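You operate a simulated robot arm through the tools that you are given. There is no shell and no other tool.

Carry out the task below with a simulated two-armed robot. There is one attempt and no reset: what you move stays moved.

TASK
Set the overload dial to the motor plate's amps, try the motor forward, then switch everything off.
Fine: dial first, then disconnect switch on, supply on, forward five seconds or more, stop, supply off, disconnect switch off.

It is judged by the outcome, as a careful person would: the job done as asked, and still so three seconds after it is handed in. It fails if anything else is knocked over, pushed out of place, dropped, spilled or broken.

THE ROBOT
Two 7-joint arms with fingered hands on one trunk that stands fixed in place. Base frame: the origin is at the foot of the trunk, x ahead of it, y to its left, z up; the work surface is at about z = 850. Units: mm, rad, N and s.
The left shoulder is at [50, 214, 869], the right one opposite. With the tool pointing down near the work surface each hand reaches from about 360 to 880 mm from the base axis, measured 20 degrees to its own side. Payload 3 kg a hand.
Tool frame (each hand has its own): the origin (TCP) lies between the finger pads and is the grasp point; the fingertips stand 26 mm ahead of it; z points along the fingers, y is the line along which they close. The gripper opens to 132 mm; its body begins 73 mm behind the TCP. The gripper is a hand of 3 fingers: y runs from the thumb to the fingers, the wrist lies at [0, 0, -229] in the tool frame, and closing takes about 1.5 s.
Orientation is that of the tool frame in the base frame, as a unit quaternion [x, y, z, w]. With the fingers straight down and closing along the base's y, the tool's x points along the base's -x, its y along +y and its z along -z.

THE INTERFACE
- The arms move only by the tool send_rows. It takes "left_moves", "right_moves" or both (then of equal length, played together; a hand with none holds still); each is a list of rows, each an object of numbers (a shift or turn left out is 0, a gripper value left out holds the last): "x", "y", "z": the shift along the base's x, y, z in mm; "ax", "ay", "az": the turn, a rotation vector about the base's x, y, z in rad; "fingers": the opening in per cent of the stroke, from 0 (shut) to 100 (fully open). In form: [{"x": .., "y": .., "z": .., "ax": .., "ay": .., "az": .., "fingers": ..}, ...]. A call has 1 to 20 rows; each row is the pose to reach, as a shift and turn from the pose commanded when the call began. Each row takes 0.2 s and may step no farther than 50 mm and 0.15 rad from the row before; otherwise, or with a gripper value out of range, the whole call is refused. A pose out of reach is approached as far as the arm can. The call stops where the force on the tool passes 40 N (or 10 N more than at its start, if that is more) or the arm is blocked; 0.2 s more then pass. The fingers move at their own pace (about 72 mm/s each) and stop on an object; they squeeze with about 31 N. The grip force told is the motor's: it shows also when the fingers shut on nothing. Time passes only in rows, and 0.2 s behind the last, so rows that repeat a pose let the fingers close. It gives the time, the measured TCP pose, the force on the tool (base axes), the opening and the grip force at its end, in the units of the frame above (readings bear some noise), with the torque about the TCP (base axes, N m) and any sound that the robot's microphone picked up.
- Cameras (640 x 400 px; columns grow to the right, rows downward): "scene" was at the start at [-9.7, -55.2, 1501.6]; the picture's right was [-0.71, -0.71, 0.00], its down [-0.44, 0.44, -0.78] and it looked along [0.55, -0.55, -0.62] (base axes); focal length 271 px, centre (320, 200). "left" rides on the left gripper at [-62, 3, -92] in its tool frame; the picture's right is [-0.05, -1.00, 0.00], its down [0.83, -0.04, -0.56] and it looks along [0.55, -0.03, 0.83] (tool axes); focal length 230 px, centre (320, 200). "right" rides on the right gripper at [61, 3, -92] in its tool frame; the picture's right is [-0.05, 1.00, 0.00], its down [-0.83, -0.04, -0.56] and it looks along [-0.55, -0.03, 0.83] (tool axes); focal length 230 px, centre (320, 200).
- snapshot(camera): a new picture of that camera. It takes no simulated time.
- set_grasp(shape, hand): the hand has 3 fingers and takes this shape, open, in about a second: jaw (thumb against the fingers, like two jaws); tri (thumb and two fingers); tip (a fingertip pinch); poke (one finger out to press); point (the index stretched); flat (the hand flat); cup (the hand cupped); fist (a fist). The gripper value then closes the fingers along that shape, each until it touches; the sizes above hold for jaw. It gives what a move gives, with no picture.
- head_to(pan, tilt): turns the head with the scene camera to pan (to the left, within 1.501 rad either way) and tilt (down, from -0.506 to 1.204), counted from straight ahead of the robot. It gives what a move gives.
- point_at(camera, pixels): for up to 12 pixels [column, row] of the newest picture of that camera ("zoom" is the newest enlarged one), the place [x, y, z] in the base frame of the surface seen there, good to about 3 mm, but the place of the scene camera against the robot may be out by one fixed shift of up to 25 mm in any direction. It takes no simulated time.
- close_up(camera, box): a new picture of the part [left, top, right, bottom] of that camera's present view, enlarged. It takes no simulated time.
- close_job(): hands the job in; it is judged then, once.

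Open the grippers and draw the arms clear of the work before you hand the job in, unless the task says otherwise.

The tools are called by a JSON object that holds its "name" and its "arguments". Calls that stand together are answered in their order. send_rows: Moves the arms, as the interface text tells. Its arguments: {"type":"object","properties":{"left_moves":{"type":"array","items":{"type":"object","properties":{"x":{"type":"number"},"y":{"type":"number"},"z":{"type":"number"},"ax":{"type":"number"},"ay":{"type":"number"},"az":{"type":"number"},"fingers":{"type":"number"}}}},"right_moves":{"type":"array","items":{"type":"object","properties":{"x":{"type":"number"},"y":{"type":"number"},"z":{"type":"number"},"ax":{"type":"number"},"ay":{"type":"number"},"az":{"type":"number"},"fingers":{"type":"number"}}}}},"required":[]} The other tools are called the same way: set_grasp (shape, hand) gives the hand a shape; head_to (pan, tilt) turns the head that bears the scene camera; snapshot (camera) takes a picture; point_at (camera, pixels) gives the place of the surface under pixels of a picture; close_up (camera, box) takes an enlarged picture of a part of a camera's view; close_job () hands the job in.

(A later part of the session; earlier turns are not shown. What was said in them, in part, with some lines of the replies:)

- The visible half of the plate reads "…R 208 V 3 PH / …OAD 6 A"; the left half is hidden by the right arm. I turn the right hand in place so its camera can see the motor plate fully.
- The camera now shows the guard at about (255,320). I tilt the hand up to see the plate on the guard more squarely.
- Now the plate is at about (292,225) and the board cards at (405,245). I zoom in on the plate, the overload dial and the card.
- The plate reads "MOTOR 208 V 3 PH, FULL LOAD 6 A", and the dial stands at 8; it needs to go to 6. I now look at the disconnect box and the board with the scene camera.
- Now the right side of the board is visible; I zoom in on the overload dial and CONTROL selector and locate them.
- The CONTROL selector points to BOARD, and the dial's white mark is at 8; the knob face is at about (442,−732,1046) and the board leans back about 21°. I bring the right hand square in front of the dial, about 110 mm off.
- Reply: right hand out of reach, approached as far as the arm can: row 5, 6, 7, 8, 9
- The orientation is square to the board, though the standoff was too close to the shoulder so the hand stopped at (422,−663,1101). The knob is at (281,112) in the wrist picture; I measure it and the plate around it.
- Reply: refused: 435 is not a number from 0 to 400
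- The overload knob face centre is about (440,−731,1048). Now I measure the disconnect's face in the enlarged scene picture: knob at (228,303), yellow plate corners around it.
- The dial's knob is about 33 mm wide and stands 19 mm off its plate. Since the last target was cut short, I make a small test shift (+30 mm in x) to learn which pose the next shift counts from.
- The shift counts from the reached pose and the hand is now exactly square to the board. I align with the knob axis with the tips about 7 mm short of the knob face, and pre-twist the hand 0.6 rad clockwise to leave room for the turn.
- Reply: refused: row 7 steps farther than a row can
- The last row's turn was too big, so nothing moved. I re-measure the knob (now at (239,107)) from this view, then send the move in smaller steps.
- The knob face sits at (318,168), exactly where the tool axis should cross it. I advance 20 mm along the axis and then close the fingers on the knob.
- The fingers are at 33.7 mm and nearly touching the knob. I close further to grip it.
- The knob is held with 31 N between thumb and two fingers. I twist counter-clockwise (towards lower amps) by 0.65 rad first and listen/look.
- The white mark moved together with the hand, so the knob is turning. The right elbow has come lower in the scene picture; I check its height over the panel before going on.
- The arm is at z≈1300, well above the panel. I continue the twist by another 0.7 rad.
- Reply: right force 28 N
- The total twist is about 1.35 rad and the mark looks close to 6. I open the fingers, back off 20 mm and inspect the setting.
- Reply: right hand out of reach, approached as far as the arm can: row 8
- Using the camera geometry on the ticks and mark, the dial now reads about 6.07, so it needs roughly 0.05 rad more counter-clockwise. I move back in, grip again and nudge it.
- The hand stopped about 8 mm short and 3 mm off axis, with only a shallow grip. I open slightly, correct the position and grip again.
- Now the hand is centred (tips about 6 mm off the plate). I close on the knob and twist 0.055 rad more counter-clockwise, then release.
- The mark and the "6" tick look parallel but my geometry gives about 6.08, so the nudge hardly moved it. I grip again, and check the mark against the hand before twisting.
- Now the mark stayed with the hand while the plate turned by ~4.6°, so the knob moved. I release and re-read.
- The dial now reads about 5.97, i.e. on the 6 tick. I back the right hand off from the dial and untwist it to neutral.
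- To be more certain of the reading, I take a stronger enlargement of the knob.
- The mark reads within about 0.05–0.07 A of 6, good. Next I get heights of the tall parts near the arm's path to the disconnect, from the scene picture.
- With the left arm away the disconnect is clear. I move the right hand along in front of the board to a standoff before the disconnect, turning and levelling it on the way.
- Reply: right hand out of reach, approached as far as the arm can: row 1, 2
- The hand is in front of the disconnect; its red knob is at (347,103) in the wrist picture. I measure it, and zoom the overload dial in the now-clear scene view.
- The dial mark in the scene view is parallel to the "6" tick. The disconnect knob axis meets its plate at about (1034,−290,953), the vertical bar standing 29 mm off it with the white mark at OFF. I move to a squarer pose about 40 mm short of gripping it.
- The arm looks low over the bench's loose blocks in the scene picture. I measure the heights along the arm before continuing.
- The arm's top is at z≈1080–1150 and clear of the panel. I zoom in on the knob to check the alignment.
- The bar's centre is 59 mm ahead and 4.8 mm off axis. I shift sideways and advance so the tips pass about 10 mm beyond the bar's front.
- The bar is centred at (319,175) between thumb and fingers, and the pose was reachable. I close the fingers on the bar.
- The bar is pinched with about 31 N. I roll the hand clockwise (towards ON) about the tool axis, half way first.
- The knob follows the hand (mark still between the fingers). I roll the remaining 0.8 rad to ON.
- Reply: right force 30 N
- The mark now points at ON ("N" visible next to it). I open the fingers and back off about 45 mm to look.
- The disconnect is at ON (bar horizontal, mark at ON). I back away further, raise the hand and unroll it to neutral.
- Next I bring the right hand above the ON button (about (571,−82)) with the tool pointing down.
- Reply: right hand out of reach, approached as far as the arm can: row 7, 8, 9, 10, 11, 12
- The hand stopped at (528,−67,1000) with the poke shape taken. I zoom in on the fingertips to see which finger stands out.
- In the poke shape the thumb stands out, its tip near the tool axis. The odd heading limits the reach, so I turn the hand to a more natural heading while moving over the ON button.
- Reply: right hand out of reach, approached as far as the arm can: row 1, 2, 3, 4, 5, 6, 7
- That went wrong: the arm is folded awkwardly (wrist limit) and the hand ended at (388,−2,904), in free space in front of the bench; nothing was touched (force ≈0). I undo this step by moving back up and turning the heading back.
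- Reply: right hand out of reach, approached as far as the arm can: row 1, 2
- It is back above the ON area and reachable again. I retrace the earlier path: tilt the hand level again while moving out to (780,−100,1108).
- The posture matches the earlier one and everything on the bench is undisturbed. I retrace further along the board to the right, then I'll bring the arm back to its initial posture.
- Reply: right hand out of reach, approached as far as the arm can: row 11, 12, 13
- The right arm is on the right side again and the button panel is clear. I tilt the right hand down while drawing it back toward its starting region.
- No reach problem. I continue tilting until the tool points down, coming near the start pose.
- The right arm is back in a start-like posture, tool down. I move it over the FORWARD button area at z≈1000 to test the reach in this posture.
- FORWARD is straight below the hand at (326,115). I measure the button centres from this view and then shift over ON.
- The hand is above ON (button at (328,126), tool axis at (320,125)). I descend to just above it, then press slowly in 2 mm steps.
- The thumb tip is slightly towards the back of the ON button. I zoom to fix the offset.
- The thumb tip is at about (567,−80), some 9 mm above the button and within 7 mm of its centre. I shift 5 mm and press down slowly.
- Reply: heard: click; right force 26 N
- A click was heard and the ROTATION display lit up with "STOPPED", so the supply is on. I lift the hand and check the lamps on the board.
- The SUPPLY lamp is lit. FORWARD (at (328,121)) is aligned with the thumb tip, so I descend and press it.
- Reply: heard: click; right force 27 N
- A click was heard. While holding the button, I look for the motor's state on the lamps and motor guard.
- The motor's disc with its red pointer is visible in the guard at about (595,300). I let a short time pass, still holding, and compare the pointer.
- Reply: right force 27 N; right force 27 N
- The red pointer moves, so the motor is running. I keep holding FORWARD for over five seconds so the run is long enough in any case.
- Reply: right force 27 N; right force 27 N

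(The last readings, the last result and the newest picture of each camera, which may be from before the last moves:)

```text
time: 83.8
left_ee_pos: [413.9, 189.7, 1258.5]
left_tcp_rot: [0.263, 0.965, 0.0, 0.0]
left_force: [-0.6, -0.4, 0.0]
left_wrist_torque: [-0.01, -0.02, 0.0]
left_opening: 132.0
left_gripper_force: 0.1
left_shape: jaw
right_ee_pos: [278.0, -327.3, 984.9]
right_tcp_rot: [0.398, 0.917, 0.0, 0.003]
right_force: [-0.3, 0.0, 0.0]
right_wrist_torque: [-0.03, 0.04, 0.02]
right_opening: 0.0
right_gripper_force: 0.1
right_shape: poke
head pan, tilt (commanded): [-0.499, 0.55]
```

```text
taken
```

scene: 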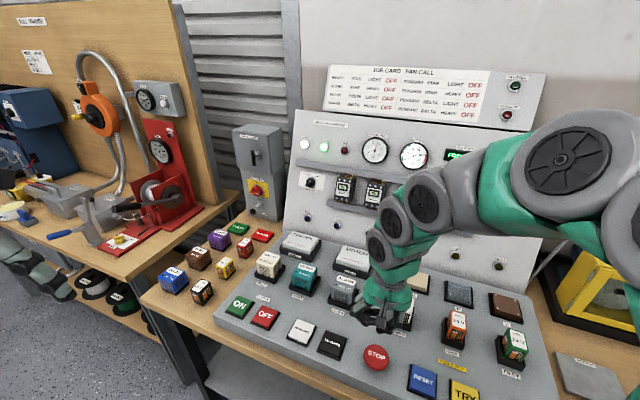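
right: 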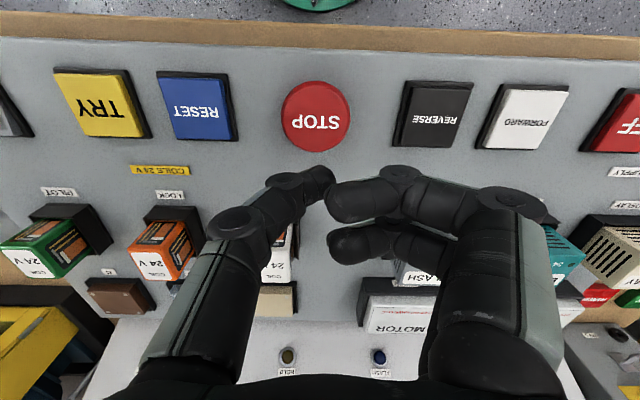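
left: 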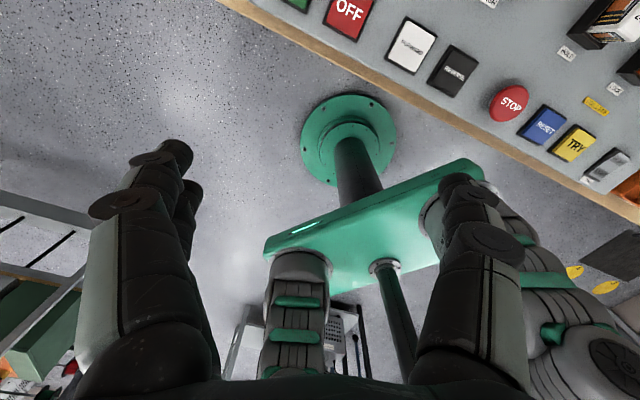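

FORWARD shows IN and the RUN lamp is lit, so the run is latched. STOP is at (316,117); I shift about 10 mm onto it and press it.

{"name": "close_up", "arguments": {"camera": "scene", "box": [285, 120, 485, 220]}}

{"name": "send_rows", "arguments": {"right_moves": [{"x": -5, "y": -1, "z": -20}, {"x": -10, "y": -1.7, "z": -45}, {"x": -10, "y": -1.7, "z": -65}, {"x": -10, "y": -1.7, "z": -76}, {"x": -10, "y": -1.7, "z": -80}, {"x": -10, "y": -1.7, "z": -82}, {"x": -10, "y": -1.7, "z": -84}, {"x": -10, "y": -1.7, "z": -86}, {"x": -10, "y": -1.7, "z": -88}, {"x": -10, "y": -1.7, "z": -90}, {"x": -10, "y": -1.7, "z": -92}]}}

{"name": "snapshot", "arguments": {"camera": "scene"}}

{"name": "snapshot", "arguments": {"camera": "right"}}

```text
3.20 times, centred on (385, 170) of scene
```

zoom: 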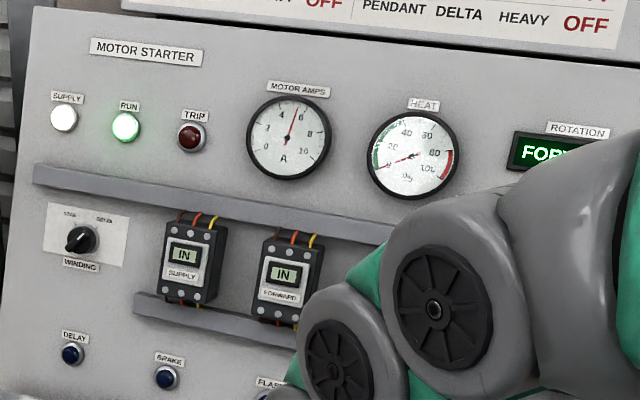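

```text
time: 86.2
left_ee_pos: [412.6, 190.1, 1257.8]
left_tcp_rot: [0.262, 0.965, 0.0, -0.001]
left_force: [0.2, 0.1, -0.1]
left_wrist_torque: [0.01, 0.01, 0.01]
left_opening: 131.9
left_gripper_force: 0.0
left_shape: jaw
right_ee_pos: [308.4, -351.6, 924.8]
right_tcp_rot: [0.397, 0.918, 0.0, 0.002]
right_force: [0.2, 0.4, 0.3]
right_wrist_torque: [-0.01, 0.04, 0.02]
right_opening: 0.0
right_gripper_force: 0.1
right_shape: poke
right hand out of reach, approached as far as the arm can: row 1, 2, 3, 4, 5, 6, 7, 8, 9, 10, 11
head pan, tilt (commanded): [-0.499, 0.55]
```

```text
taken
```

scene: 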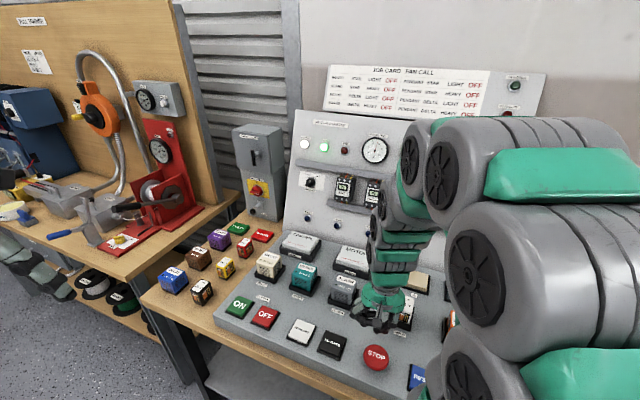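

```text
taken
```

right: 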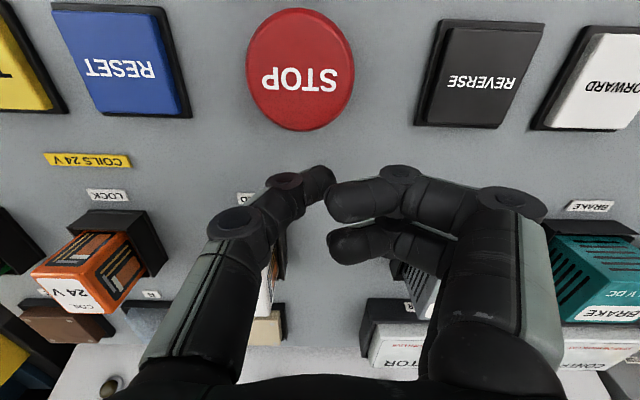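

The FORWARD run is latched (RUN lit, about 6 A, display "FOR…"), but STOP is too near the right shoulder for a vertical tool: the hand stopped at (308,−352,925) without touching it. I lean the hand so its wrist stays further out and move toward STOP.

{"name": "send_rows", "arguments": {"right_moves": [{"x": -5, "y": 2, "ax": 0.073, "ay": 0.068}, {"x": -12, "y": 4, "ax": 0.146, "ay": 0.136}, {"x": -20, "y": 7, "ax": 0.219, "ay": 0.204}, {"x": -27, "y": 9, "ax": 0.292, "ay": 0.273}, {"x": -27, "y": 9, "ax": 0.292, "ay": 0.273}]}}

{"name": "snapshot", "arguments": {"camera": "right"}}

{"name": "snapshot", "arguments": {"camera": "scene"}}

```text
time: 87.4
left_ee_pos: [413.3, 189.6, 1258.5]
left_tcp_rot: [0.262, 0.965, 0.0, 0.0]
left_force: [0.2, -0.6, -0.6]
left_wrist_torque: [0.0, -0.03, -0.03]
left_opening: 131.7
left_gripper_force: 0.1
left_shape: jaw
right_ee_pos: [280.6, -340.6, 925.1]
right_tcp_rot: [0.39, 0.9, 0.08, -0.181]
right_force: [-0.4, -0.1, -0.3]
right_wrist_torque: [-0.01, 0.0, 0.0]
right_opening: 0.1
right_gripper_force: 0.2
right_shape: poke
head pan, tilt (commanded): [-0.499, 0.55]
```

```text
taken
```

right: 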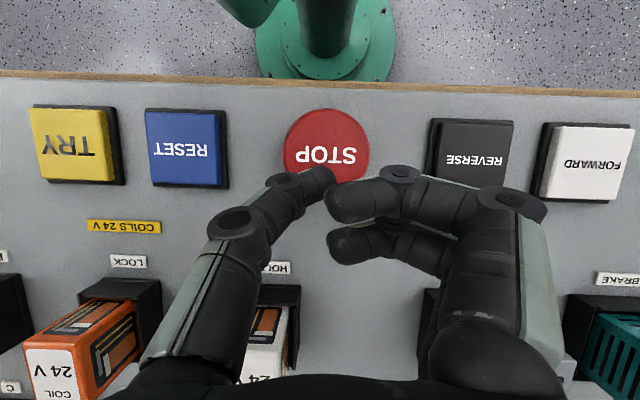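

```text
taken
```

scene: 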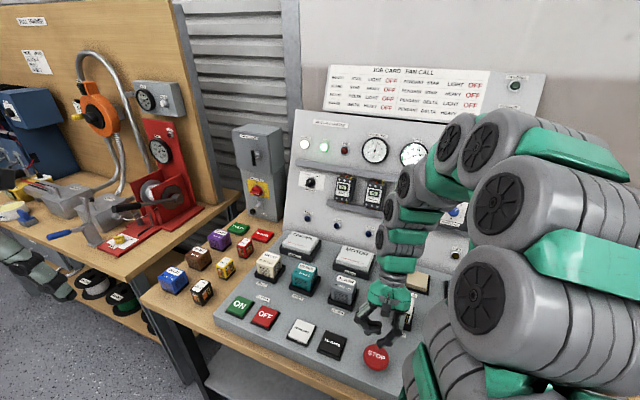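

Now it is reachable: STOP is at (327,148), just beyond the thumb tip. I measure STOP and the thumb tip.

{"name": "point_at", "arguments": {"camera": "right", "pixels": [[327, 147], [325, 125], [300, 150], [357, 150], [327, 176], [320, 174], [330, 182], [316, 168]]}}

```text
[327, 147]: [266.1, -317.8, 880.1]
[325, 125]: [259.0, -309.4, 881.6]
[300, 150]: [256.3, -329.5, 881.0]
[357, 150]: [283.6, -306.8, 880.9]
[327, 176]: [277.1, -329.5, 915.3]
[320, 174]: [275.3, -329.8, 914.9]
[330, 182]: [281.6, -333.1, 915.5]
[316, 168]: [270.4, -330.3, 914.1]
```

STOP's centre is about (268,−318,881); the tip will land within ~8 mm of it after a small shift. I press straight down in small steps.

{"name": "send_rows", "arguments": {"right_moves": [{"x": -2, "y": 2.5, "z": -8}, {"x": -4, "y": 5, "z": -15}, {"x": -4, "y": 5, "z": -18}, {"x": -4, "y": 5, "z": -21}, {"x": -4, "y": 5, "z": -23}, {"x": -4, "y": 5, "z": -25}, {"x": -4, "y": 5, "z": -27}, {"x": -4, "y": 5, "z": -29}, {"x": -4, "y": 5, "z": -31}]}}

{"name": "close_up", "arguments": {"camera": "scene", "box": [285, 120, 485, 220]}}

{"name": "snapshot", "arguments": {"camera": "right"}}

```text
time: 88.9
left_ee_pos: [412.3, 189.9, 1258.4]
left_tcp_rot: [0.263, 0.965, 0.0, 0.0]
left_force: [0.5, -0.8, 0.4]
left_wrist_torque: [0.0, -0.01, 0.02]
left_opening: 131.6
left_gripper_force: 0.0
left_shape: jaw
right_ee_pos: [276.1, -336.9, 902.2]
right_tcp_rot: [0.39, 0.899, 0.078, -0.181]
right_force: [-8.8, -4.8, 33.7]
right_wrist_torque: [0.11, 0.24, 0.05]
right_opening: 0.0
right_gripper_force: 0.0
right_shape: poke
head pan, tilt (commanded): [-0.499, 0.55]
heard: click
stopped in row 7 (right hand): the force on the tool passed its limit at 41 N (the readings are from after the stop); the commanded pose is now the measured one
```

```text
3.20 times, centred on (385, 170) of scene
```

zoom: 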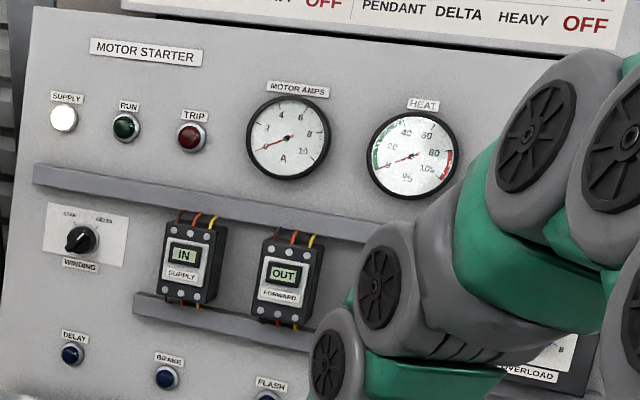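

```text
taken
```

right: 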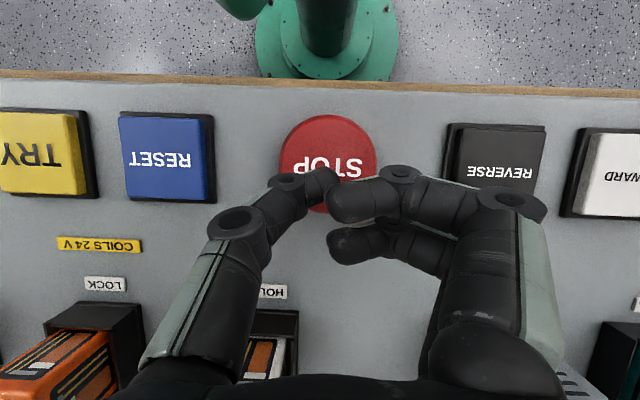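

The click was heard: RUN is off, FORWARD shows OUT, supply still IN. I lift off STOP and straighten the hand.

{"name": "send_rows", "arguments": {"right_moves": [{"z": 20}, {"z": 45, "x": 8, "y": -4}, {"z": 70, "x": 15, "y": 0, "ax": -0.073, "ay": -0.068}, {"z": 80, "x": 20, "y": 5, "ax": -0.146, "ay": -0.136}, {"z": 85, "x": 30, "y": 12, "ax": -0.219, "ay": -0.204}, {"z": 90, "x": 40, "y": 20, "ax": -0.292, "ay": -0.273}]}}

{"name": "send_rows", "arguments": {"right_moves": [{"x": 30, "y": 30, "az": 0.05}, {"x": 60, "y": 60, "az": 0.1}, {"x": 90, "y": 88, "az": 0.15}, {"x": 120, "y": 115, "az": 0.2}, {"x": 150, "y": 143, "az": 0.25}, {"x": 184, "y": 176, "az": 0.3}, {"x": 184, "y": 176, "az": 0.3}]}}

{"name": "snapshot", "arguments": {"camera": "right"}}

{"name": "snapshot", "arguments": {"camera": "scene"}}

```text
time: 90.3
left_ee_pos: [413.1, 190.0, 1258.0]
left_tcp_rot: [0.262, 0.965, 0.001, 0.0]
left_force: [-0.3, -0.4, -0.1]
left_wrist_torque: [0.01, 0.0, -0.01]
left_opening: 132.0
left_gripper_force: 0.0
left_shape: jaw
right_ee_pos: [317.0, -316.2, 992.7]
right_tcp_rot: [0.398, 0.918, 0.0, 0.003]
right_force: [-0.4, 0.2, -0.1]
right_wrist_torque: [-0.01, -0.01, -0.05]
right_opening: 0.0
right_gripper_force: 0.2
right_shape: poke
head pan, tilt (commanded): [-0.499, 0.55]
```

```text
time: 91.9
left_ee_pos: [412.5, 190.5, 1258.4]
left_tcp_rot: [0.262, 0.965, 0.0, 0.0]
left_force: [0.4, 0.3, -0.6]
left_wrist_torque: [0.02, -0.03, 0.02]
left_opening: 132.1
left_gripper_force: 0.1
left_shape: jaw
right_ee_pos: [500.6, -141.3, 989.5]
right_tcp_rot: [0.256, 0.967, 0.001, 0.002]
right_force: [-0.4, -0.3, -1.1]
right_wrist_torque: [0.03, 0.03, 0.01]
right_opening: 0.0
right_gripper_force: 0.1
right_shape: poke
head pan, tilt (commanded): [-0.499, 0.55]
```

```text
taken
```

right: 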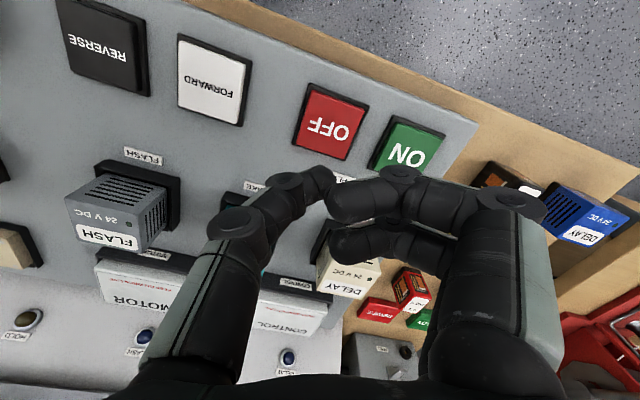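

```text
taken
```

scene: 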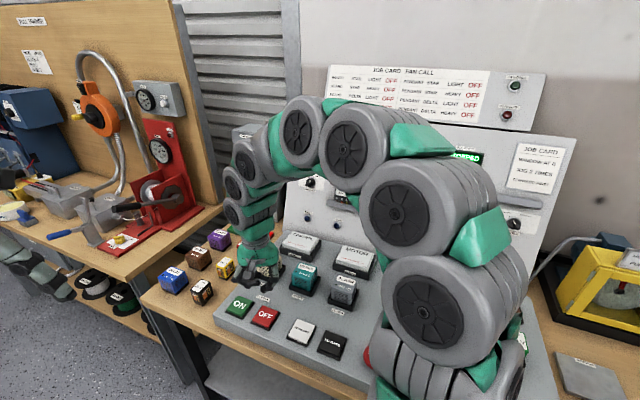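

OFF is at (329,121), nearly under the thumb tip. I descend and press it.

{"name": "send_rows", "arguments": {"right_moves": [{"x": 2, "z": -30}, {"x": 4, "z": -60}, {"x": 4, "z": -85}, {"x": 4, "z": -96}, {"x": 4, "z": -99}, {"x": 4, "z": -101}, {"x": 4, "z": -103}, {"x": 4, "z": -105}, {"x": 4, "z": -107}, {"x": 4, "z": -109}]}}

{"name": "send_rows", "arguments": {"right_moves": [{"z": 20}, {"z": 50}, {"z": 85}]}}

{"name": "snapshot", "arguments": {"camera": "scene"}}

{"name": "close_up", "arguments": {"camera": "scene", "box": [285, 100, 565, 240]}}

```text
time: 94.1
left_ee_pos: [413.2, 190.4, 1258.7]
left_tcp_rot: [0.263, 0.965, -0.001, 0.0]
left_force: [0.8, 0.2, -0.2]
left_wrist_torque: [0.03, 0.05, -0.01]
left_opening: 132.0
left_gripper_force: 0.1
left_shape: jaw
right_ee_pos: [505.4, -140.2, 881.4]
right_tcp_rot: [0.257, 0.967, 0.0, 0.002]
right_force: [-4.1, -2.0, 20.3]
right_wrist_torque: [-0.03, 0.08, 0.02]
right_opening: 0.1
right_gripper_force: 0.0
right_shape: poke
head pan, tilt (commanded): [-0.499, 0.55]
heard: click
```

```text
time: 94.9
left_ee_pos: [412.9, 190.4, 1258.1]
left_tcp_rot: [0.262, 0.965, 0.0, -0.001]
left_force: [-0.5, -0.6, -0.6]
left_wrist_torque: [0.01, 0.01, 0.01]
left_opening: 131.7
left_gripper_force: 0.1
left_shape: jaw
right_ee_pos: [506.3, -139.0, 966.2]
right_tcp_rot: [0.256, 0.967, 0.0, 0.002]
right_force: [-0.2, -0.1, 0.3]
right_wrist_torque: [0.0, -0.02, 0.02]
right_opening: 0.2
right_gripper_force: 0.0
right_shape: poke
head pan, tilt (commanded): [-0.499, 0.55]
```

```text
taken
```

scene: 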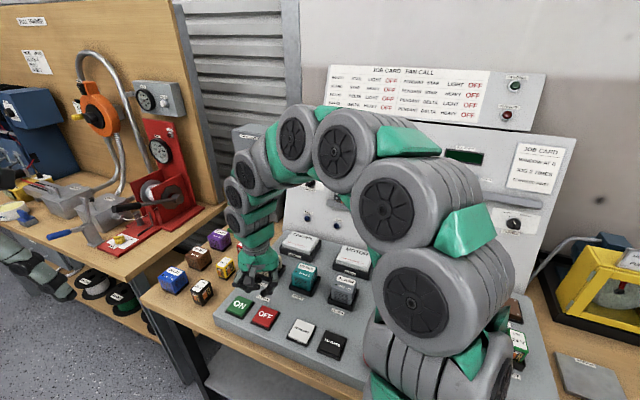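

```text
2.29 times, centred on (425, 170) of scene
```

zoom: 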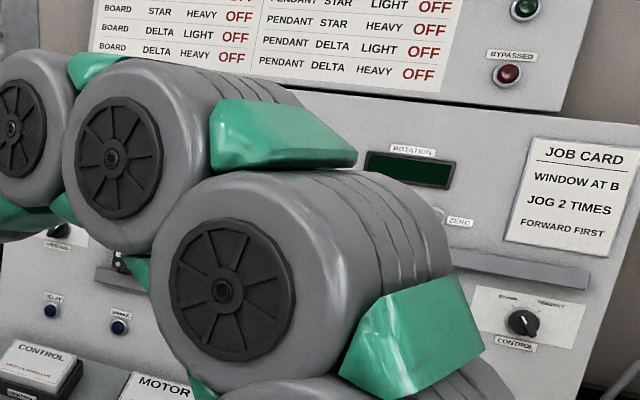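

The display went dark after the click: supply is off. Now I retrace the path back to the right (raise, start-like pose) to get to the disconnect the same safe way as before.

{"name": "send_rows", "arguments": {"right_moves": [{"x": -30, "y": -22, "z": 15}, {"x": -60, "y": -44, "z": 30}, {"x": -89, "y": -66, "z": 44}, {"x": -95, "y": -98, "z": 72, "az": -0.07}, {"x": -101, "y": -128, "z": 102, "az": -0.14}, {"x": -107, "y": -158, "z": 132, "az": -0.21}, {"x": -113, "y": -188, "z": 162, "az": -0.28}, {"x": -120, "y": -218, "z": 190, "az": -0.35}, {"x": -128, "y": -248, "z": 214, "az": -0.42}]}}

{"name": "set_grasp", "arguments": {"shape": "jaw", "hand": "right"}}

{"name": "snapshot", "arguments": {"camera": "scene"}}

```text
time: 96.9
left_ee_pos: [413.2, 191.5, 1257.6]
left_tcp_rot: [0.262, 0.965, 0.0, 0.0]
left_force: [0.5, 0.6, -0.1]
left_wrist_torque: [-0.01, -0.02, -0.01]
left_opening: 131.6
left_gripper_force: 0.1
left_shape: jaw
right_ee_pos: [374.9, -389.7, 1179.4]
right_tcp_rot: [0.452, 0.892, -0.001, 0.002]
right_force: [0.2, 1.0, 0.3]
right_wrist_torque: [0.0, -0.03, 0.01]
right_opening: 0.0
right_gripper_force: 0.0
right_shape: poke
head pan, tilt (commanded): [-0.499, 0.55]
```

```text
time: 97.8
left_ee_pos: [412.8, 189.9, 1257.7]
left_tcp_rot: [0.262, 0.965, 0.0, 0.0]
left_force: [0.0, 0.0, 0.2]
left_wrist_torque: [0.06, 0.02, 0.0]
left_opening: 131.9
left_gripper_force: 0.0
left_shape: jaw
right_ee_pos: [373.8, -389.2, 1178.7]
right_tcp_rot: [0.452, 0.892, 0.0, 0.002]
right_force: [-0.1, 0.1, 0.4]
right_wrist_torque: [0.0, 0.01, 0.01]
right_opening: 131.7
right_gripper_force: 0.1
right_shape: jaw
head pan, tilt (commanded): [-0.499, 0.55]
```

```text
taken
```

scene: 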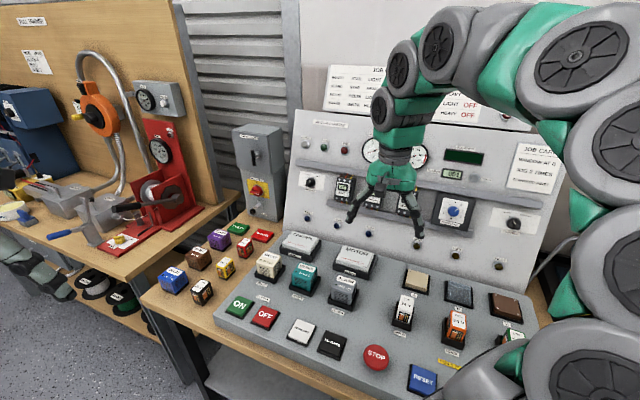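

Lamps and display are off, STARTS shows 001. I tilt the hand level again while moving toward the board front, fingers half open.

{"name": "send_rows", "arguments": {"right_moves": [{"x": 11, "y": -20, "z": -1, "ax": -0.09, "ay": -0.084, "fingers": 50}, {"x": 22, "y": -40, "z": -2, "ax": -0.18, "ay": -0.169}, {"x": 33, "y": -60, "z": -3, "ax": -0.27, "ay": -0.254}, {"x": 44, "y": -80, "z": -4, "ax": -0.36, "ay": -0.338}, {"x": 56, "y": -100, "z": -4, "ax": -0.45, "ay": -0.424}, {"x": 66, "y": -120, "z": -10, "ax": -0.54, "ay": -0.509}, {"x": 75, "y": -140, "z": -16, "ax": -0.63, "ay": -0.594}, {"x": 84, "y": -160, "z": -24, "ax": -0.72, "ay": -0.679}, {"x": 92, "y": -180, "z": -32, "ax": -0.81, "ay": -0.764}, {"x": 100, "y": -200, "z": -38, "ax": -0.9, "ay": -0.85}]}}

{"name": "snapshot", "arguments": {"camera": "right"}}

```text
time: 100.0
left_ee_pos: [413.9, 190.7, 1258.9]
left_tcp_rot: [0.263, 0.965, 0.0, 0.0]
left_force: [-0.6, -0.5, 0.1]
left_wrist_torque: [0.01, 0.0, 0.0]
left_opening: 132.1
left_gripper_force: 0.1
left_shape: jaw
right_ee_pos: [482.4, -576.6, 1151.7]
right_tcp_rot: [0.362, 0.738, -0.179, 0.54]
right_force: [-0.7, -0.2, 0.1]
right_wrist_torque: [-0.01, -0.03, 0.0]
right_opening: 66.3
right_gripper_force: 0.0
right_shape: jaw
right hand out of reach, approached as far as the arm can: row 10
head pan, tilt (commanded): [-0.499, 0.55]
```

```text
taken
```

right: 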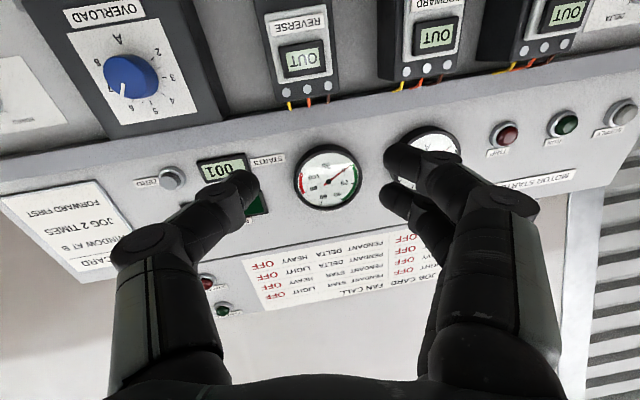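

Everything on the board reads OUT and the dial still points at 6. I move along the board to a standoff 100 mm before the disconnect, with the hand level.

{"name": "send_rows", "arguments": {"right_moves": [{"x": 32, "y": 28, "z": -10, "ax": -0.04, "ay": -0.014}, {"x": 64, "y": 56, "z": -20, "ax": -0.08, "ay": -0.028}, {"x": 96, "y": 84, "z": -32, "ax": -0.12, "ay": -0.041}, {"x": 129, "y": 112, "z": -45, "ax": -0.165, "ay": -0.055}, {"x": 161, "y": 140, "z": -60, "ax": -0.205, "ay": -0.069}, {"x": 193, "y": 168, "z": -74, "ax": -0.25, "ay": -0.083}, {"x": 225, "y": 196, "z": -88, "ax": -0.29, "ay": -0.097, "az": 0.004}, {"x": 258, "y": 224, "z": -103, "ax": -0.29, "ay": -0.097, "az": 0.004}, {"x": 290, "y": 252, "z": -118, "ax": -0.29, "ay": -0.097, "az": 0.004}, {"x": 322, "y": 280, "z": -132, "ax": -0.29, "ay": -0.097, "az": 0.004}, {"x": 354, "y": 308, "z": -147, "ax": -0.29, "ay": -0.097, "az": 0.004}, {"x": 386, "y": 336, "z": -161, "ax": -0.29, "ay": -0.097, "az": 0.004}, {"x": 419, "y": 364, "z": -176, "ax": -0.29, "ay": -0.097, "az": 0.004}, {"x": 451, "y": 392, "z": -190, "ax": -0.29, "ay": -0.097, "az": 0.004}, {"x": 451, "y": 392, "z": -190, "ax": -0.29, "ay": -0.097, "az": 0.004}]}}

{"name": "snapshot", "arguments": {"camera": "right"}}

{"name": "snapshot", "arguments": {"camera": "scene"}}

```text
time: 103.2
left_ee_pos: [413.1, 189.3, 1256.9]
left_tcp_rot: [0.262, 0.965, -0.001, 0.0]
left_force: [0.3, 0.4, 1.0]
left_wrist_torque: [-0.02, -0.02, -0.01]
left_opening: 131.9
left_gripper_force: 0.1
left_shape: jaw
right_ee_pos: [936.1, -183.1, 963.4]
right_tcp_rot: [0.292, 0.663, -0.281, 0.63]
right_force: [-0.4, 0.6, 0.4]
right_wrist_torque: [-0.02, 0.0, 0.01]
right_opening: 66.1
right_gripper_force: 0.0
right_shape: jaw
right hand out of reach, approached as far as the arm can: row 1, 2
head pan, tilt (commanded): [-0.499, 0.55]
```

```text
taken
```

right: 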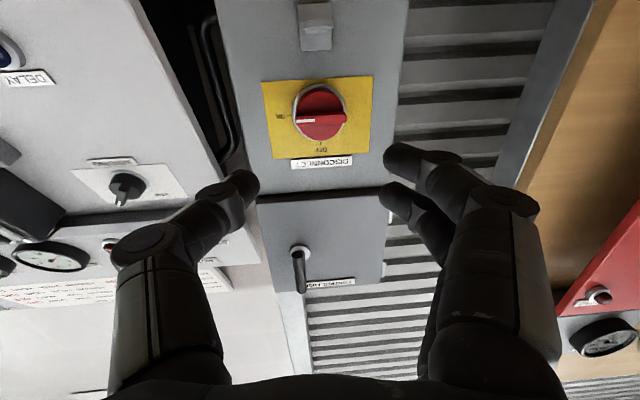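

```text
taken
```

scene: 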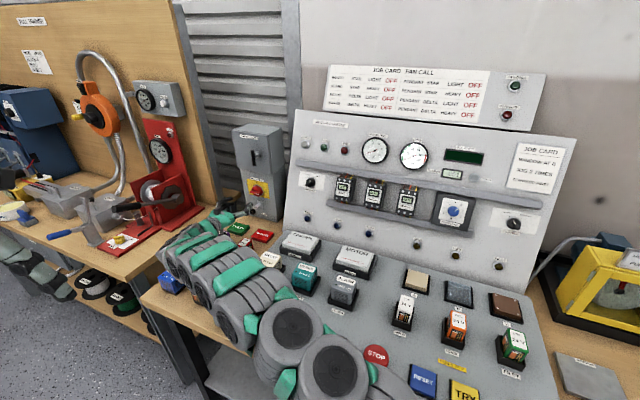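

The bar is horizontal with its mark at ON. I roll the hand a quarter turn clockwise at this standoff so the fingers can straddle the bar.

{"name": "send_rows", "arguments": {"right_moves": [{"ax": 0.0958, "ay": -0.1057, "az": -0.007}, {"ax": 0.1916, "ay": -0.2115, "az": -0.014}, {"ax": 0.2875, "ay": -0.3172, "az": -0.021}, {"ax": 0.3833, "ay": -0.4229, "az": -0.028}, {"ax": 0.4791, "ay": -0.5286, "az": -0.035}, {"ax": 0.5749, "ay": -0.6344, "az": -0.042}, {"ax": 0.6707, "ay": -0.7401, "az": -0.049}, {"ax": 0.7665, "ay": -0.8458, "az": -0.056}, {"ax": 0.8624, "ay": -0.9515, "az": -0.063}, {"ax": 0.9582, "ay": -1.0573, "az": -0.07}, {"ax": 1.054, "ay": -1.163, "az": -0.077}, {"ax": 1.054, "ay": -1.163, "az": -0.077}]}}

{"name": "snapshot", "arguments": {"camera": "right"}}

{"name": "close_up", "arguments": {"camera": "right", "box": [240, 80, 400, 200]}}

```text
time: 105.8
left_ee_pos: [413.4, 188.8, 1258.3]
left_tcp_rot: [0.262, 0.965, 0.0, 0.0]
left_force: [-0.4, 0.3, -1.2]
left_wrist_torque: [-0.03, -0.03, 0.03]
left_opening: 131.9
left_gripper_force: 0.0
left_shape: jaw
right_ee_pos: [931.8, -184.0, 959.7]
right_tcp_rot: [0.674, 0.262, 0.248, 0.644]
right_force: [0.6, 0.8, 0.5]
right_wrist_torque: [-0.02, 0.03, -0.01]
right_opening: 66.0
right_gripper_force: 0.0
right_shape: jaw
head pan, tilt (commanded): [-0.499, 0.55]
```

```text
taken
```

right: 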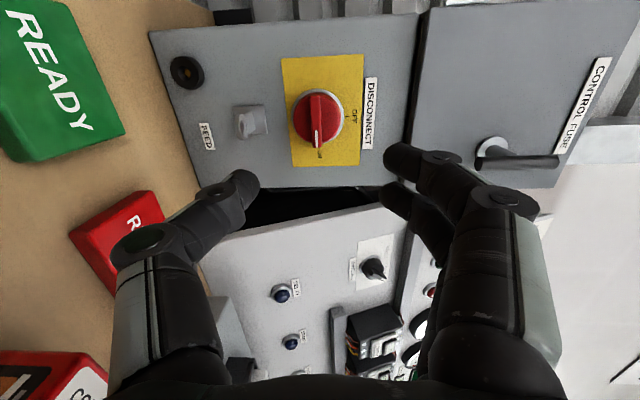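

```text
3.33 times, centred on (320, 140) of right
```

zoom: 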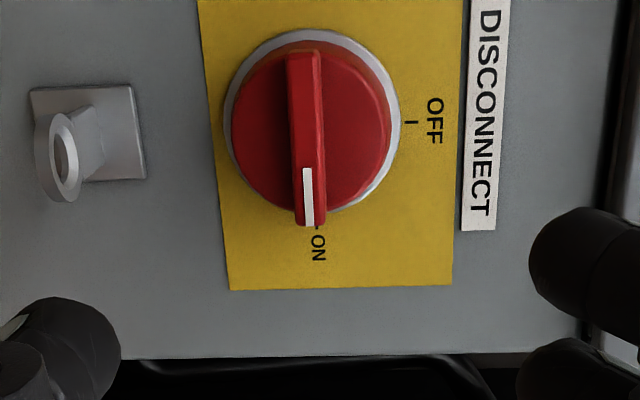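

The hand is rolled and the bar (mark at ON) appears at about (316,122). I advance 70 mm with a small sideways correction and check again.

{"name": "send_rows", "arguments": {"right_moves": [{"x": 17, "y": -16, "z": -3}, {"x": 34, "y": -33, "z": -5}, {"x": 49.9, "y": -48.9, "z": -6.6}, {"x": 49.9, "y": -48.9, "z": -6.6}]}}

{"name": "snapshot", "arguments": {"camera": "right"}}

{"name": "close_up", "arguments": {"camera": "right", "box": [240, 80, 400, 220]}}

{"name": "point_at", "arguments": {"camera": "right", "pixels": [[316, 150], [316, 130], [318, 175], [300, 150], [340, 150]]}}

```text
time: 106.8
left_ee_pos: [413.9, 190.6, 1257.5]
left_tcp_rot: [0.263, 0.965, 0.001, 0.0]
left_force: [0.5, -0.5, 0.5]
left_wrist_torque: [-0.01, -0.01, -0.01]
left_opening: 132.0
left_gripper_force: 0.1
left_shape: jaw
right_ee_pos: [982.7, -232.6, 952.8]
right_tcp_rot: [0.675, 0.262, 0.249, 0.644]
right_force: [-0.8, 0.0, 0.0]
right_wrist_torque: [-0.01, 0.01, 0.01]
right_opening: 66.1
right_gripper_force: 0.1
right_shape: jaw
head pan, tilt (commanded): [-0.499, 0.55]
```

```text
taken
```

right: 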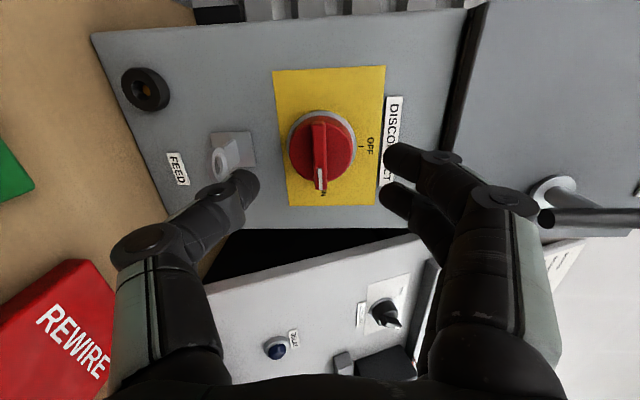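

```text
2.86 times, centred on (320, 150) of right
```

zoom: 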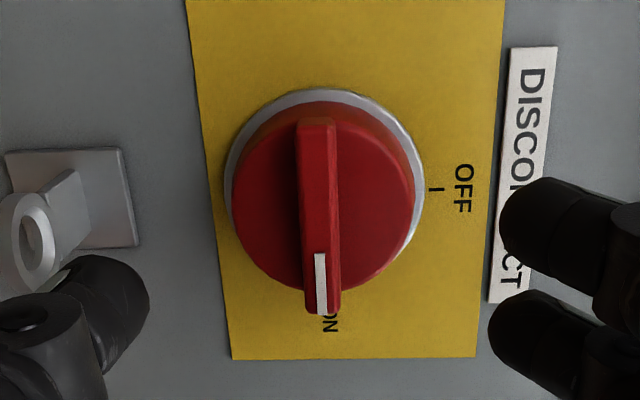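

```text
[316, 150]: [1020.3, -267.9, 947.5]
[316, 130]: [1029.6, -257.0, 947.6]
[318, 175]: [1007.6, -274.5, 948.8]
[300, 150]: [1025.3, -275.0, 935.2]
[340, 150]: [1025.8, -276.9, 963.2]
```

The bar is well centred; the thumb is close to the FEED ring, so I narrow the opening first, then advance the last 33 mm.

{"name": "send_rows", "arguments": {"right_moves": [{"fingers": 42}, {"fingers": 35}, {"fingers": 35}, {"x": 6, "y": -6.2, "z": -0.4}, {"x": 12, "y": -12.4, "z": -0.8}, {"x": 18, "y": -18.6, "z": -1.2}, {"x": 22.9, "y": -23.7, "z": -1.5}, {"x": 22.9, "y": -23.7, "z": -1.5}]}}

{"name": "snapshot", "arguments": {"camera": "right"}}

```text
time: 108.6
left_ee_pos: [413.3, 190.8, 1258.9]
left_tcp_rot: [0.262, 0.965, -0.001, 0.001]
left_force: [0.4, 0.1, -0.4]
left_wrist_torque: [-0.01, -0.01, 0.01]
left_opening: 131.9
left_gripper_force: 0.0
left_shape: jaw
right_ee_pos: [1006.2, -256.4, 950.6]
right_tcp_rot: [0.675, 0.262, 0.247, 0.644]
right_force: [-0.3, -0.1, 0.0]
right_wrist_torque: [0.01, 0.01, 0.05]
right_opening: 46.4
right_gripper_force: 0.2
right_shape: jaw
head pan, tilt (commanded): [-0.499, 0.55]
```

```text
taken
```

right: 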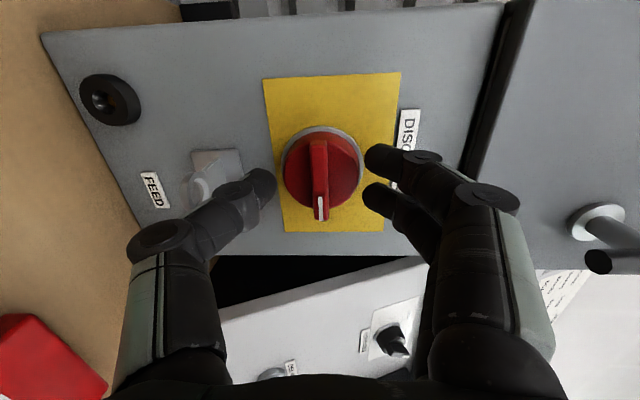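

The bar is centred at (319,178) between thumb and fingers, with no contact yet. I close on it.

{"name": "send_rows", "arguments": {"right_moves": [{"fingers": 25}, {"fingers": 15}, {"fingers": 7}, {"fingers": 0}, {"fingers": 0}, {"fingers": 0}]}}

{"name": "close_up", "arguments": {"camera": "right", "box": [230, 100, 410, 230]}}

```text
time: 110.0
left_ee_pos: [412.8, 189.4, 1258.5]
left_tcp_rot: [0.262, 0.965, 0.0, 0.0]
left_force: [0.3, -0.5, 0.4]
left_wrist_torque: [-0.01, 0.01, 0.02]
left_opening: 131.9
left_gripper_force: 0.0
left_shape: jaw
right_ee_pos: [1006.6, -255.7, 950.7]
right_tcp_rot: [0.674, 0.262, 0.248, 0.644]
right_force: [0.8, 2.8, 2.1]
right_wrist_torque: [-0.15, -0.19, 0.01]
right_opening: 10.2
right_gripper_force: 31.4
right_shape: jaw
head pan, tilt (commanded): [-0.499, 0.55]
```

```text
3.08 times, centred on (320, 165) of right
```

zoom: 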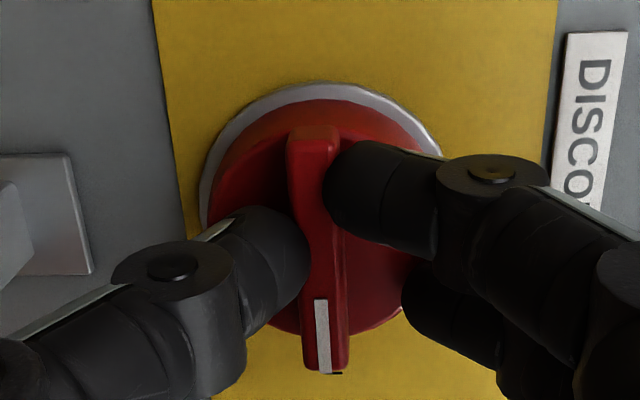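

The bar is held between thumb and upper finger (31 N). I roll the hand counter-clockwise toward OFF, half way first.

{"name": "send_rows", "arguments": {"right_moves": [{"ax": -0.0874, "ay": 0.096, "az": 0.0061}, {"ax": -0.1747, "ay": 0.192, "az": 0.0122}, {"ax": -0.262, "ay": 0.288, "az": 0.0183}, {"ax": -0.3494, "ay": 0.384, "az": 0.0244}, {"ax": -0.4368, "ay": 0.48, "az": 0.0305}, {"ax": -0.5242, "ay": 0.5756, "az": 0.0367}]}}

{"name": "close_up", "arguments": {"camera": "right", "box": [230, 100, 410, 230]}}

```text
time: 111.4
left_ee_pos: [412.6, 190.3, 1258.6]
left_tcp_rot: [0.262, 0.965, 0.0, 0.001]
left_force: [0.0, 0.3, -0.3]
left_wrist_torque: [0.01, 0.02, 0.04]
left_opening: 132.2
left_gripper_force: 0.0
left_shape: jaw
right_ee_pos: [1006.1, -257.0, 949.4]
right_tcp_rot: [0.524, 0.499, -0.017, 0.69]
right_force: [-1.0, -0.2, -9.3]
right_wrist_torque: [0.09, 0.04, 0.0]
right_opening: 9.7
right_gripper_force: 31.0
right_shape: jaw
head pan, tilt (commanded): [-0.499, 0.55]
```

```text
3.08 times, centred on (320, 165) of right
```

zoom: 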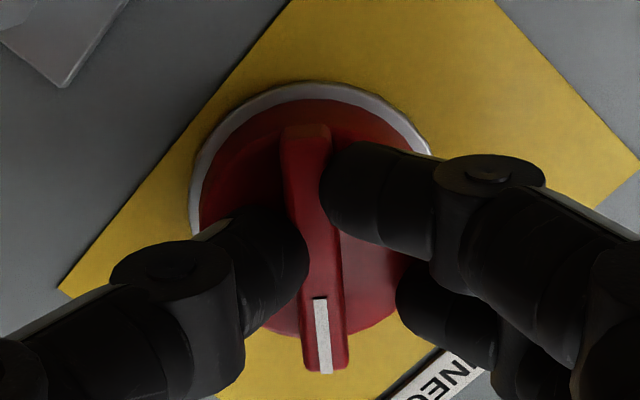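

The knob follows the hand (mark still between the fingers, plate turned by 45°). I roll the remaining quarter toward OFF.

{"name": "send_rows", "arguments": {"right_moves": [{"ax": -0.0907, "ay": 0.0996, "az": 0.0063}, {"ax": -0.1814, "ay": 0.1993, "az": 0.0127}, {"ax": -0.2722, "ay": 0.2989, "az": 0.019}, {"ax": -0.3629, "ay": 0.3985, "az": 0.0254}, {"ax": -0.4536, "ay": 0.4982, "az": 0.0317}, {"ax": -0.5443, "ay": 0.5978, "az": 0.038}]}}

{"name": "close_up", "arguments": {"camera": "right", "box": [230, 100, 410, 230]}}

```text
time: 112.8
left_ee_pos: [412.7, 189.6, 1257.7]
left_tcp_rot: [0.263, 0.965, 0.001, 0.001]
left_force: [0.1, 0.1, -0.8]
left_wrist_torque: [-0.01, -0.01, -0.02]
left_opening: 131.9
left_gripper_force: 0.1
left_shape: jaw
right_ee_pos: [1005.1, -258.1, 950.0]
right_tcp_rot: [0.286, 0.665, -0.288, 0.627]
right_force: [-20.3, -0.2, -26.6]
right_wrist_torque: [0.49, 0.13, -0.43]
right_opening: 8.2
right_gripper_force: 30.9
right_shape: jaw
head pan, tilt (commanded): [-0.499, 0.55]
```

```text
3.08 times, centred on (320, 165) of right
```

zoom: 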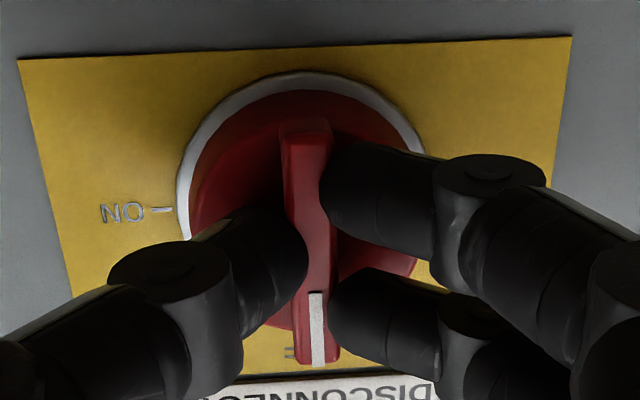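

The bar is vertical at OFF again and a stop torque is felt. I open the fingers and back straight off.

{"name": "send_rows", "arguments": {"right_moves": [{"fingers": 12}, {"fingers": 25}, {"fingers": 38}, {"fingers": 42}, {"fingers": 42}, {"x": -12, "y": 13, "z": 1}, {"x": -24, "y": 26, "z": 2}, {"x": -38, "y": 41, "z": 4}, {"x": -55, "y": 58, "z": 10}]}}

{"name": "snapshot", "arguments": {"camera": "right"}}

{"name": "snapshot", "arguments": {"camera": "scene"}}

{"name": "close_up", "arguments": {"camera": "scene", "box": [230, 160, 310, 230]}}

```text
time: 114.8
left_ee_pos: [412.6, 189.9, 1258.2]
left_tcp_rot: [0.262, 0.965, 0.0, 0.0]
left_force: [-0.2, -0.3, 0.5]
left_wrist_torque: [0.01, -0.01, 0.03]
left_opening: 131.9
left_gripper_force: 0.0
left_shape: jaw
right_ee_pos: [948.8, -199.5, 962.0]
right_tcp_rot: [0.286, 0.664, -0.286, 0.629]
right_force: [0.1, 0.0, -0.3]
right_wrist_torque: [-0.02, 0.0, -0.01]
right_opening: 55.0
right_gripper_force: 0.1
right_shape: jaw
head pan, tilt (commanded): [-0.499, 0.55]
```

```text
taken
```

right: 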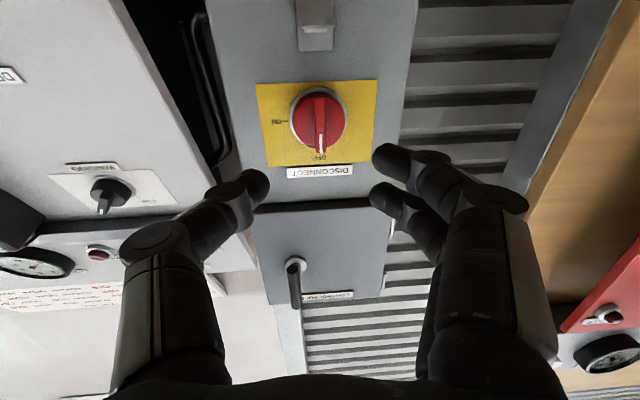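

```text
taken
```

scene: 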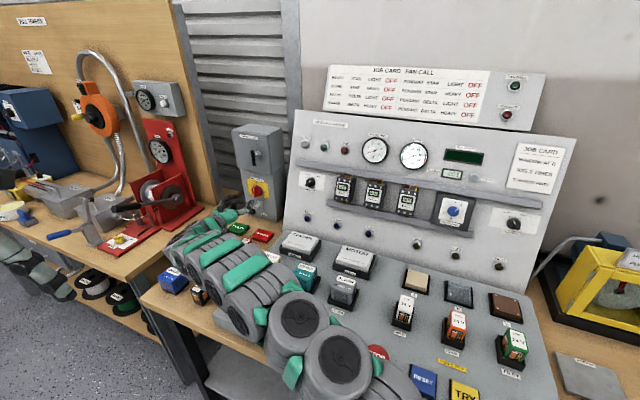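

```text
5.71 times, centred on (270, 195) of scene
```

zoom: 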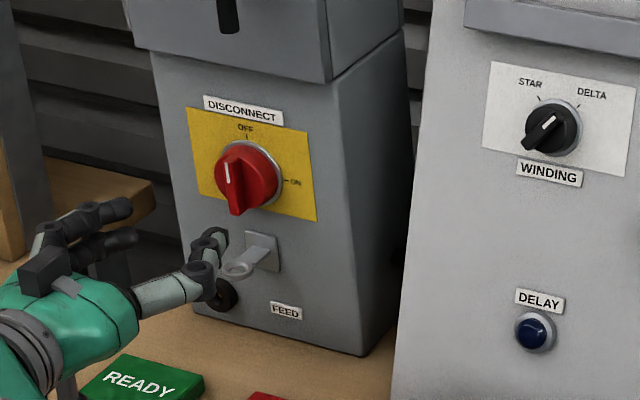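

The disconnect knob is back at OFF. I retreat the right arm the same way: up and back first, then along the board to the right.

{"name": "send_rows", "arguments": {"right_moves": [{"x": -25, "y": 18, "z": 22}, {"x": -52, "y": 35, "z": 46}, {"x": -80, "y": 52, "z": 70}, {"x": -108, "y": 68, "z": 94}, {"x": -136, "y": 84, "z": 118}, {"x": -165, "y": 98, "z": 140}, {"x": -180, "y": 56, "z": 142}, {"x": -195, "y": 12, "z": 142}, {"x": -210, "y": -33, "z": 142}, {"x": -225, "y": -78, "z": 142}, {"x": -245, "y": -122, "z": 142}, {"x": -270, "y": -163, "z": 142, "ax": 0.04, "ay": 0.04}, {"x": -300, "y": -198, "z": 147, "ax": 0.09, "ay": 0.085}, {"x": -330, "y": -233, "z": 152, "ax": 0.14, "ay": 0.13}, {"x": -365, "y": -263, "z": 157, "ax": 0.19, "ay": 0.18}, {"x": -400, "y": -293, "z": 162, "ax": 0.24, "ay": 0.22}, {"x": -430, "y": -323, "z": 165, "ax": 0.24, "ay": 0.22}, {"x": -455, "y": -353, "z": 170, "ax": 0.24, "ay": 0.22}]}}

{"name": "snapshot", "arguments": {"camera": "scene"}}

```text
time: 118.6
left_ee_pos: [413.1, 190.7, 1256.8]
left_tcp_rot: [0.263, 0.965, -0.001, -0.001]
left_force: [-0.4, 0.3, -0.7]
left_wrist_torque: [0.05, 0.01, 0.05]
left_opening: 132.0
left_gripper_force: 0.0
left_shape: jaw
right_ee_pos: [494.4, -555.4, 1132.8]
right_tcp_rot: [0.326, 0.76, -0.234, 0.512]
right_force: [-0.2, -0.7, 0.5]
right_wrist_torque: [-0.02, 0.01, 0.01]
right_opening: 55.2
right_gripper_force: 0.1
right_shape: jaw
head pan, tilt (commanded): [-0.499, 0.55]
```

```text
taken
```

scene: 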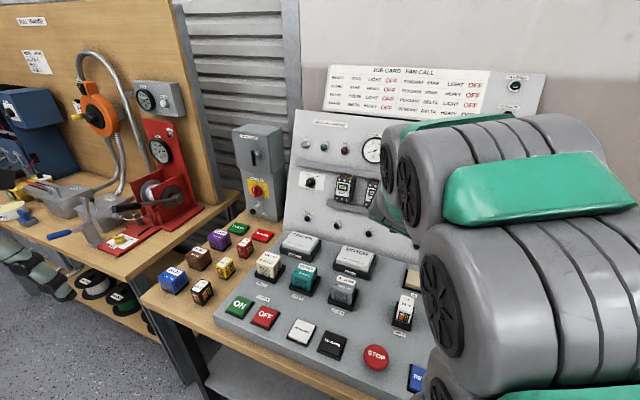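

All items on the bench look undisturbed. I bring the right hand back to its start-like pose, tool down and fingers open.

{"name": "send_rows", "arguments": {"right_moves": [{"x": -12, "y": 18, "z": 5, "ax": 0.098, "ay": 0.089}, {"x": -25, "y": 36, "z": 12, "ax": 0.197, "ay": 0.178}, {"x": -38, "y": 55, "z": 20, "ax": 0.295, "ay": 0.268}, {"x": -51, "y": 74, "z": 28, "ax": 0.393, "ay": 0.357}, {"x": -64, "y": 93, "z": 35, "ax": 0.492, "ay": 0.446}, {"x": -77, "y": 112, "z": 40, "ax": 0.59, "ay": 0.535}, {"x": -90, "y": 131, "z": 44, "ax": 0.688, "ay": 0.625}, {"x": -104, "y": 150, "z": 50, "ax": 0.787, "ay": 0.714}, {"x": -117, "y": 165, "z": 60, "ax": 0.885, "ay": 0.803, "fingers": 100}, {"x": -117, "y": 165, "z": 60, "ax": 0.885, "ay": 0.803, "fingers": 100}, {"x": -117, "y": 165, "z": 60, "ax": 0.885, "ay": 0.803, "fingers": 100}, {"x": -117, "y": 165, "z": 60, "ax": 0.885, "ay": 0.803, "fingers": 100}]}}

{"name": "snapshot", "arguments": {"camera": "scene"}}

{"name": "close_up", "arguments": {"camera": "scene", "box": [285, 100, 565, 240]}}

{"name": "close_up", "arguments": {"camera": "scene", "box": [430, 190, 480, 232]}}

{"name": "close_up", "arguments": {"camera": "scene", "box": [140, 160, 440, 390]}}

```text
time: 121.2
left_ee_pos: [413.1, 189.7, 1258.0]
left_tcp_rot: [0.262, 0.965, 0.001, 0.0]
left_force: [0.7, 0.8, -0.7]
left_wrist_torque: [0.02, -0.02, -0.02]
left_opening: 131.7
left_gripper_force: 0.1
left_shape: jaw
right_ee_pos: [377.9, -387.5, 1192.0]
right_tcp_rot: [0.395, 0.918, 0.0, 0.002]
right_force: [0.2, 0.3, -0.3]
right_wrist_torque: [0.0, 0.02, 0.01]
right_opening: 131.8
right_gripper_force: 0.0
right_shape: jaw
head pan, tilt (commanded): [-0.499, 0.55]
```

```text
taken
```

scene: 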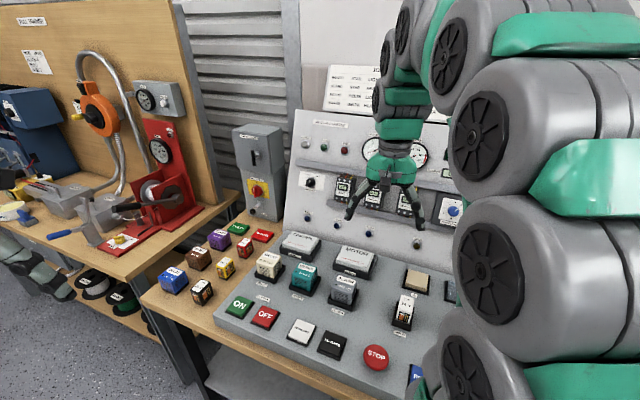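

```text
2.29 times, centred on (425, 170) of scene
```

zoom: 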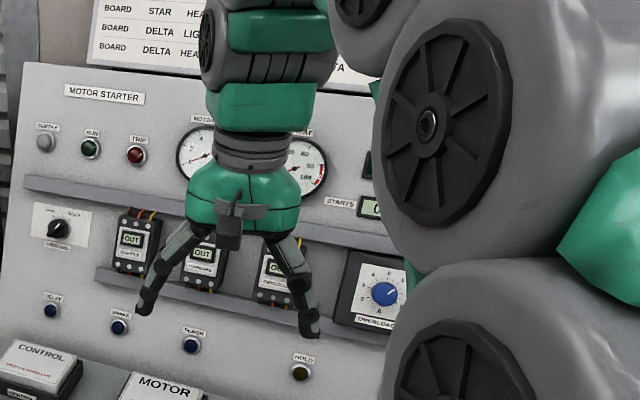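

```text
9.52 times, centred on (455, 211) of scene
```

zoom: 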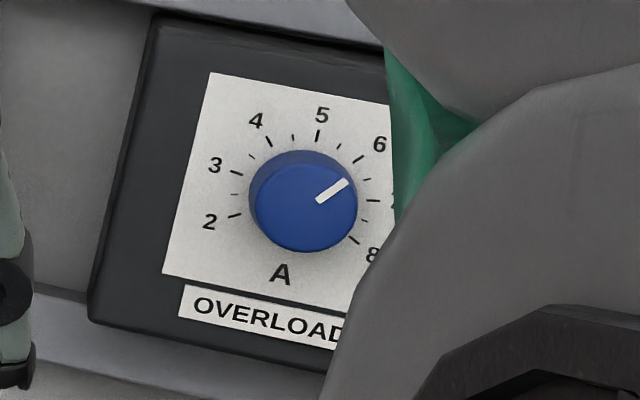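

```text
1.74 times, centred on (290, 275) of scene
```

zoom: 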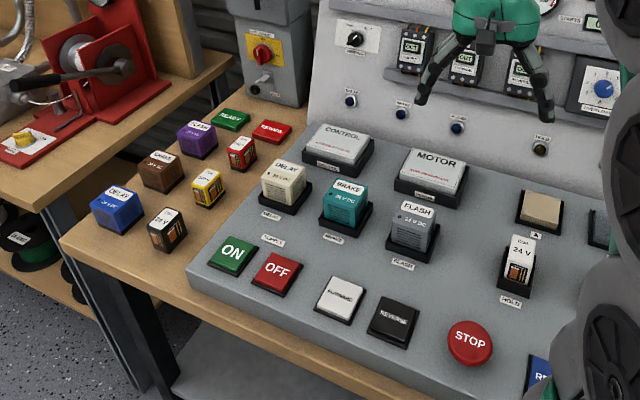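

The dial's mark is parallel to the 6 tick. All contactors read OUT, the lamps are dark, the disconnect is at OFF, and nothing on the bench has moved. Both hands are open and clear, so I hand the job in.

{"name": "close_job", "arguments": {}}

```text
The job is handed in.
```

The job is done and handed in, in the order you gave:

1. **Dial:** the motor plate reads FULL LOAD 6 A. I turned the overload dial from 8 to 6. By my measurement it sits within about 0.1 A of the 6 mark.
2. **Power on:** I turned the disconnect on, then pressed supply ON. The supply lamp lit.
3. **Forward run:** I pressed FORWARD and held it for about 6 seconds. The motor kept running after I let go, for about 13 seconds in all. The run lamp was lit and the ammeter read about 6 A.
4. **Power off:** I pressed STOP, then supply OFF, then turned the disconnect back to OFF.

When I handed in, all lamps were out and all three contactors showed OUT. Nothing on the bench looked out of place.

STOP took two attempts because the right arm could not reach it at first, so the motor ran longer than five seconds. The heat gauge stayed low, and the trip lamp stayed out whenever I could see it.

Early on, while heading for the ON button, the right arm also folded awkwardly and the hand swung clear of the bench. It touched nothing.
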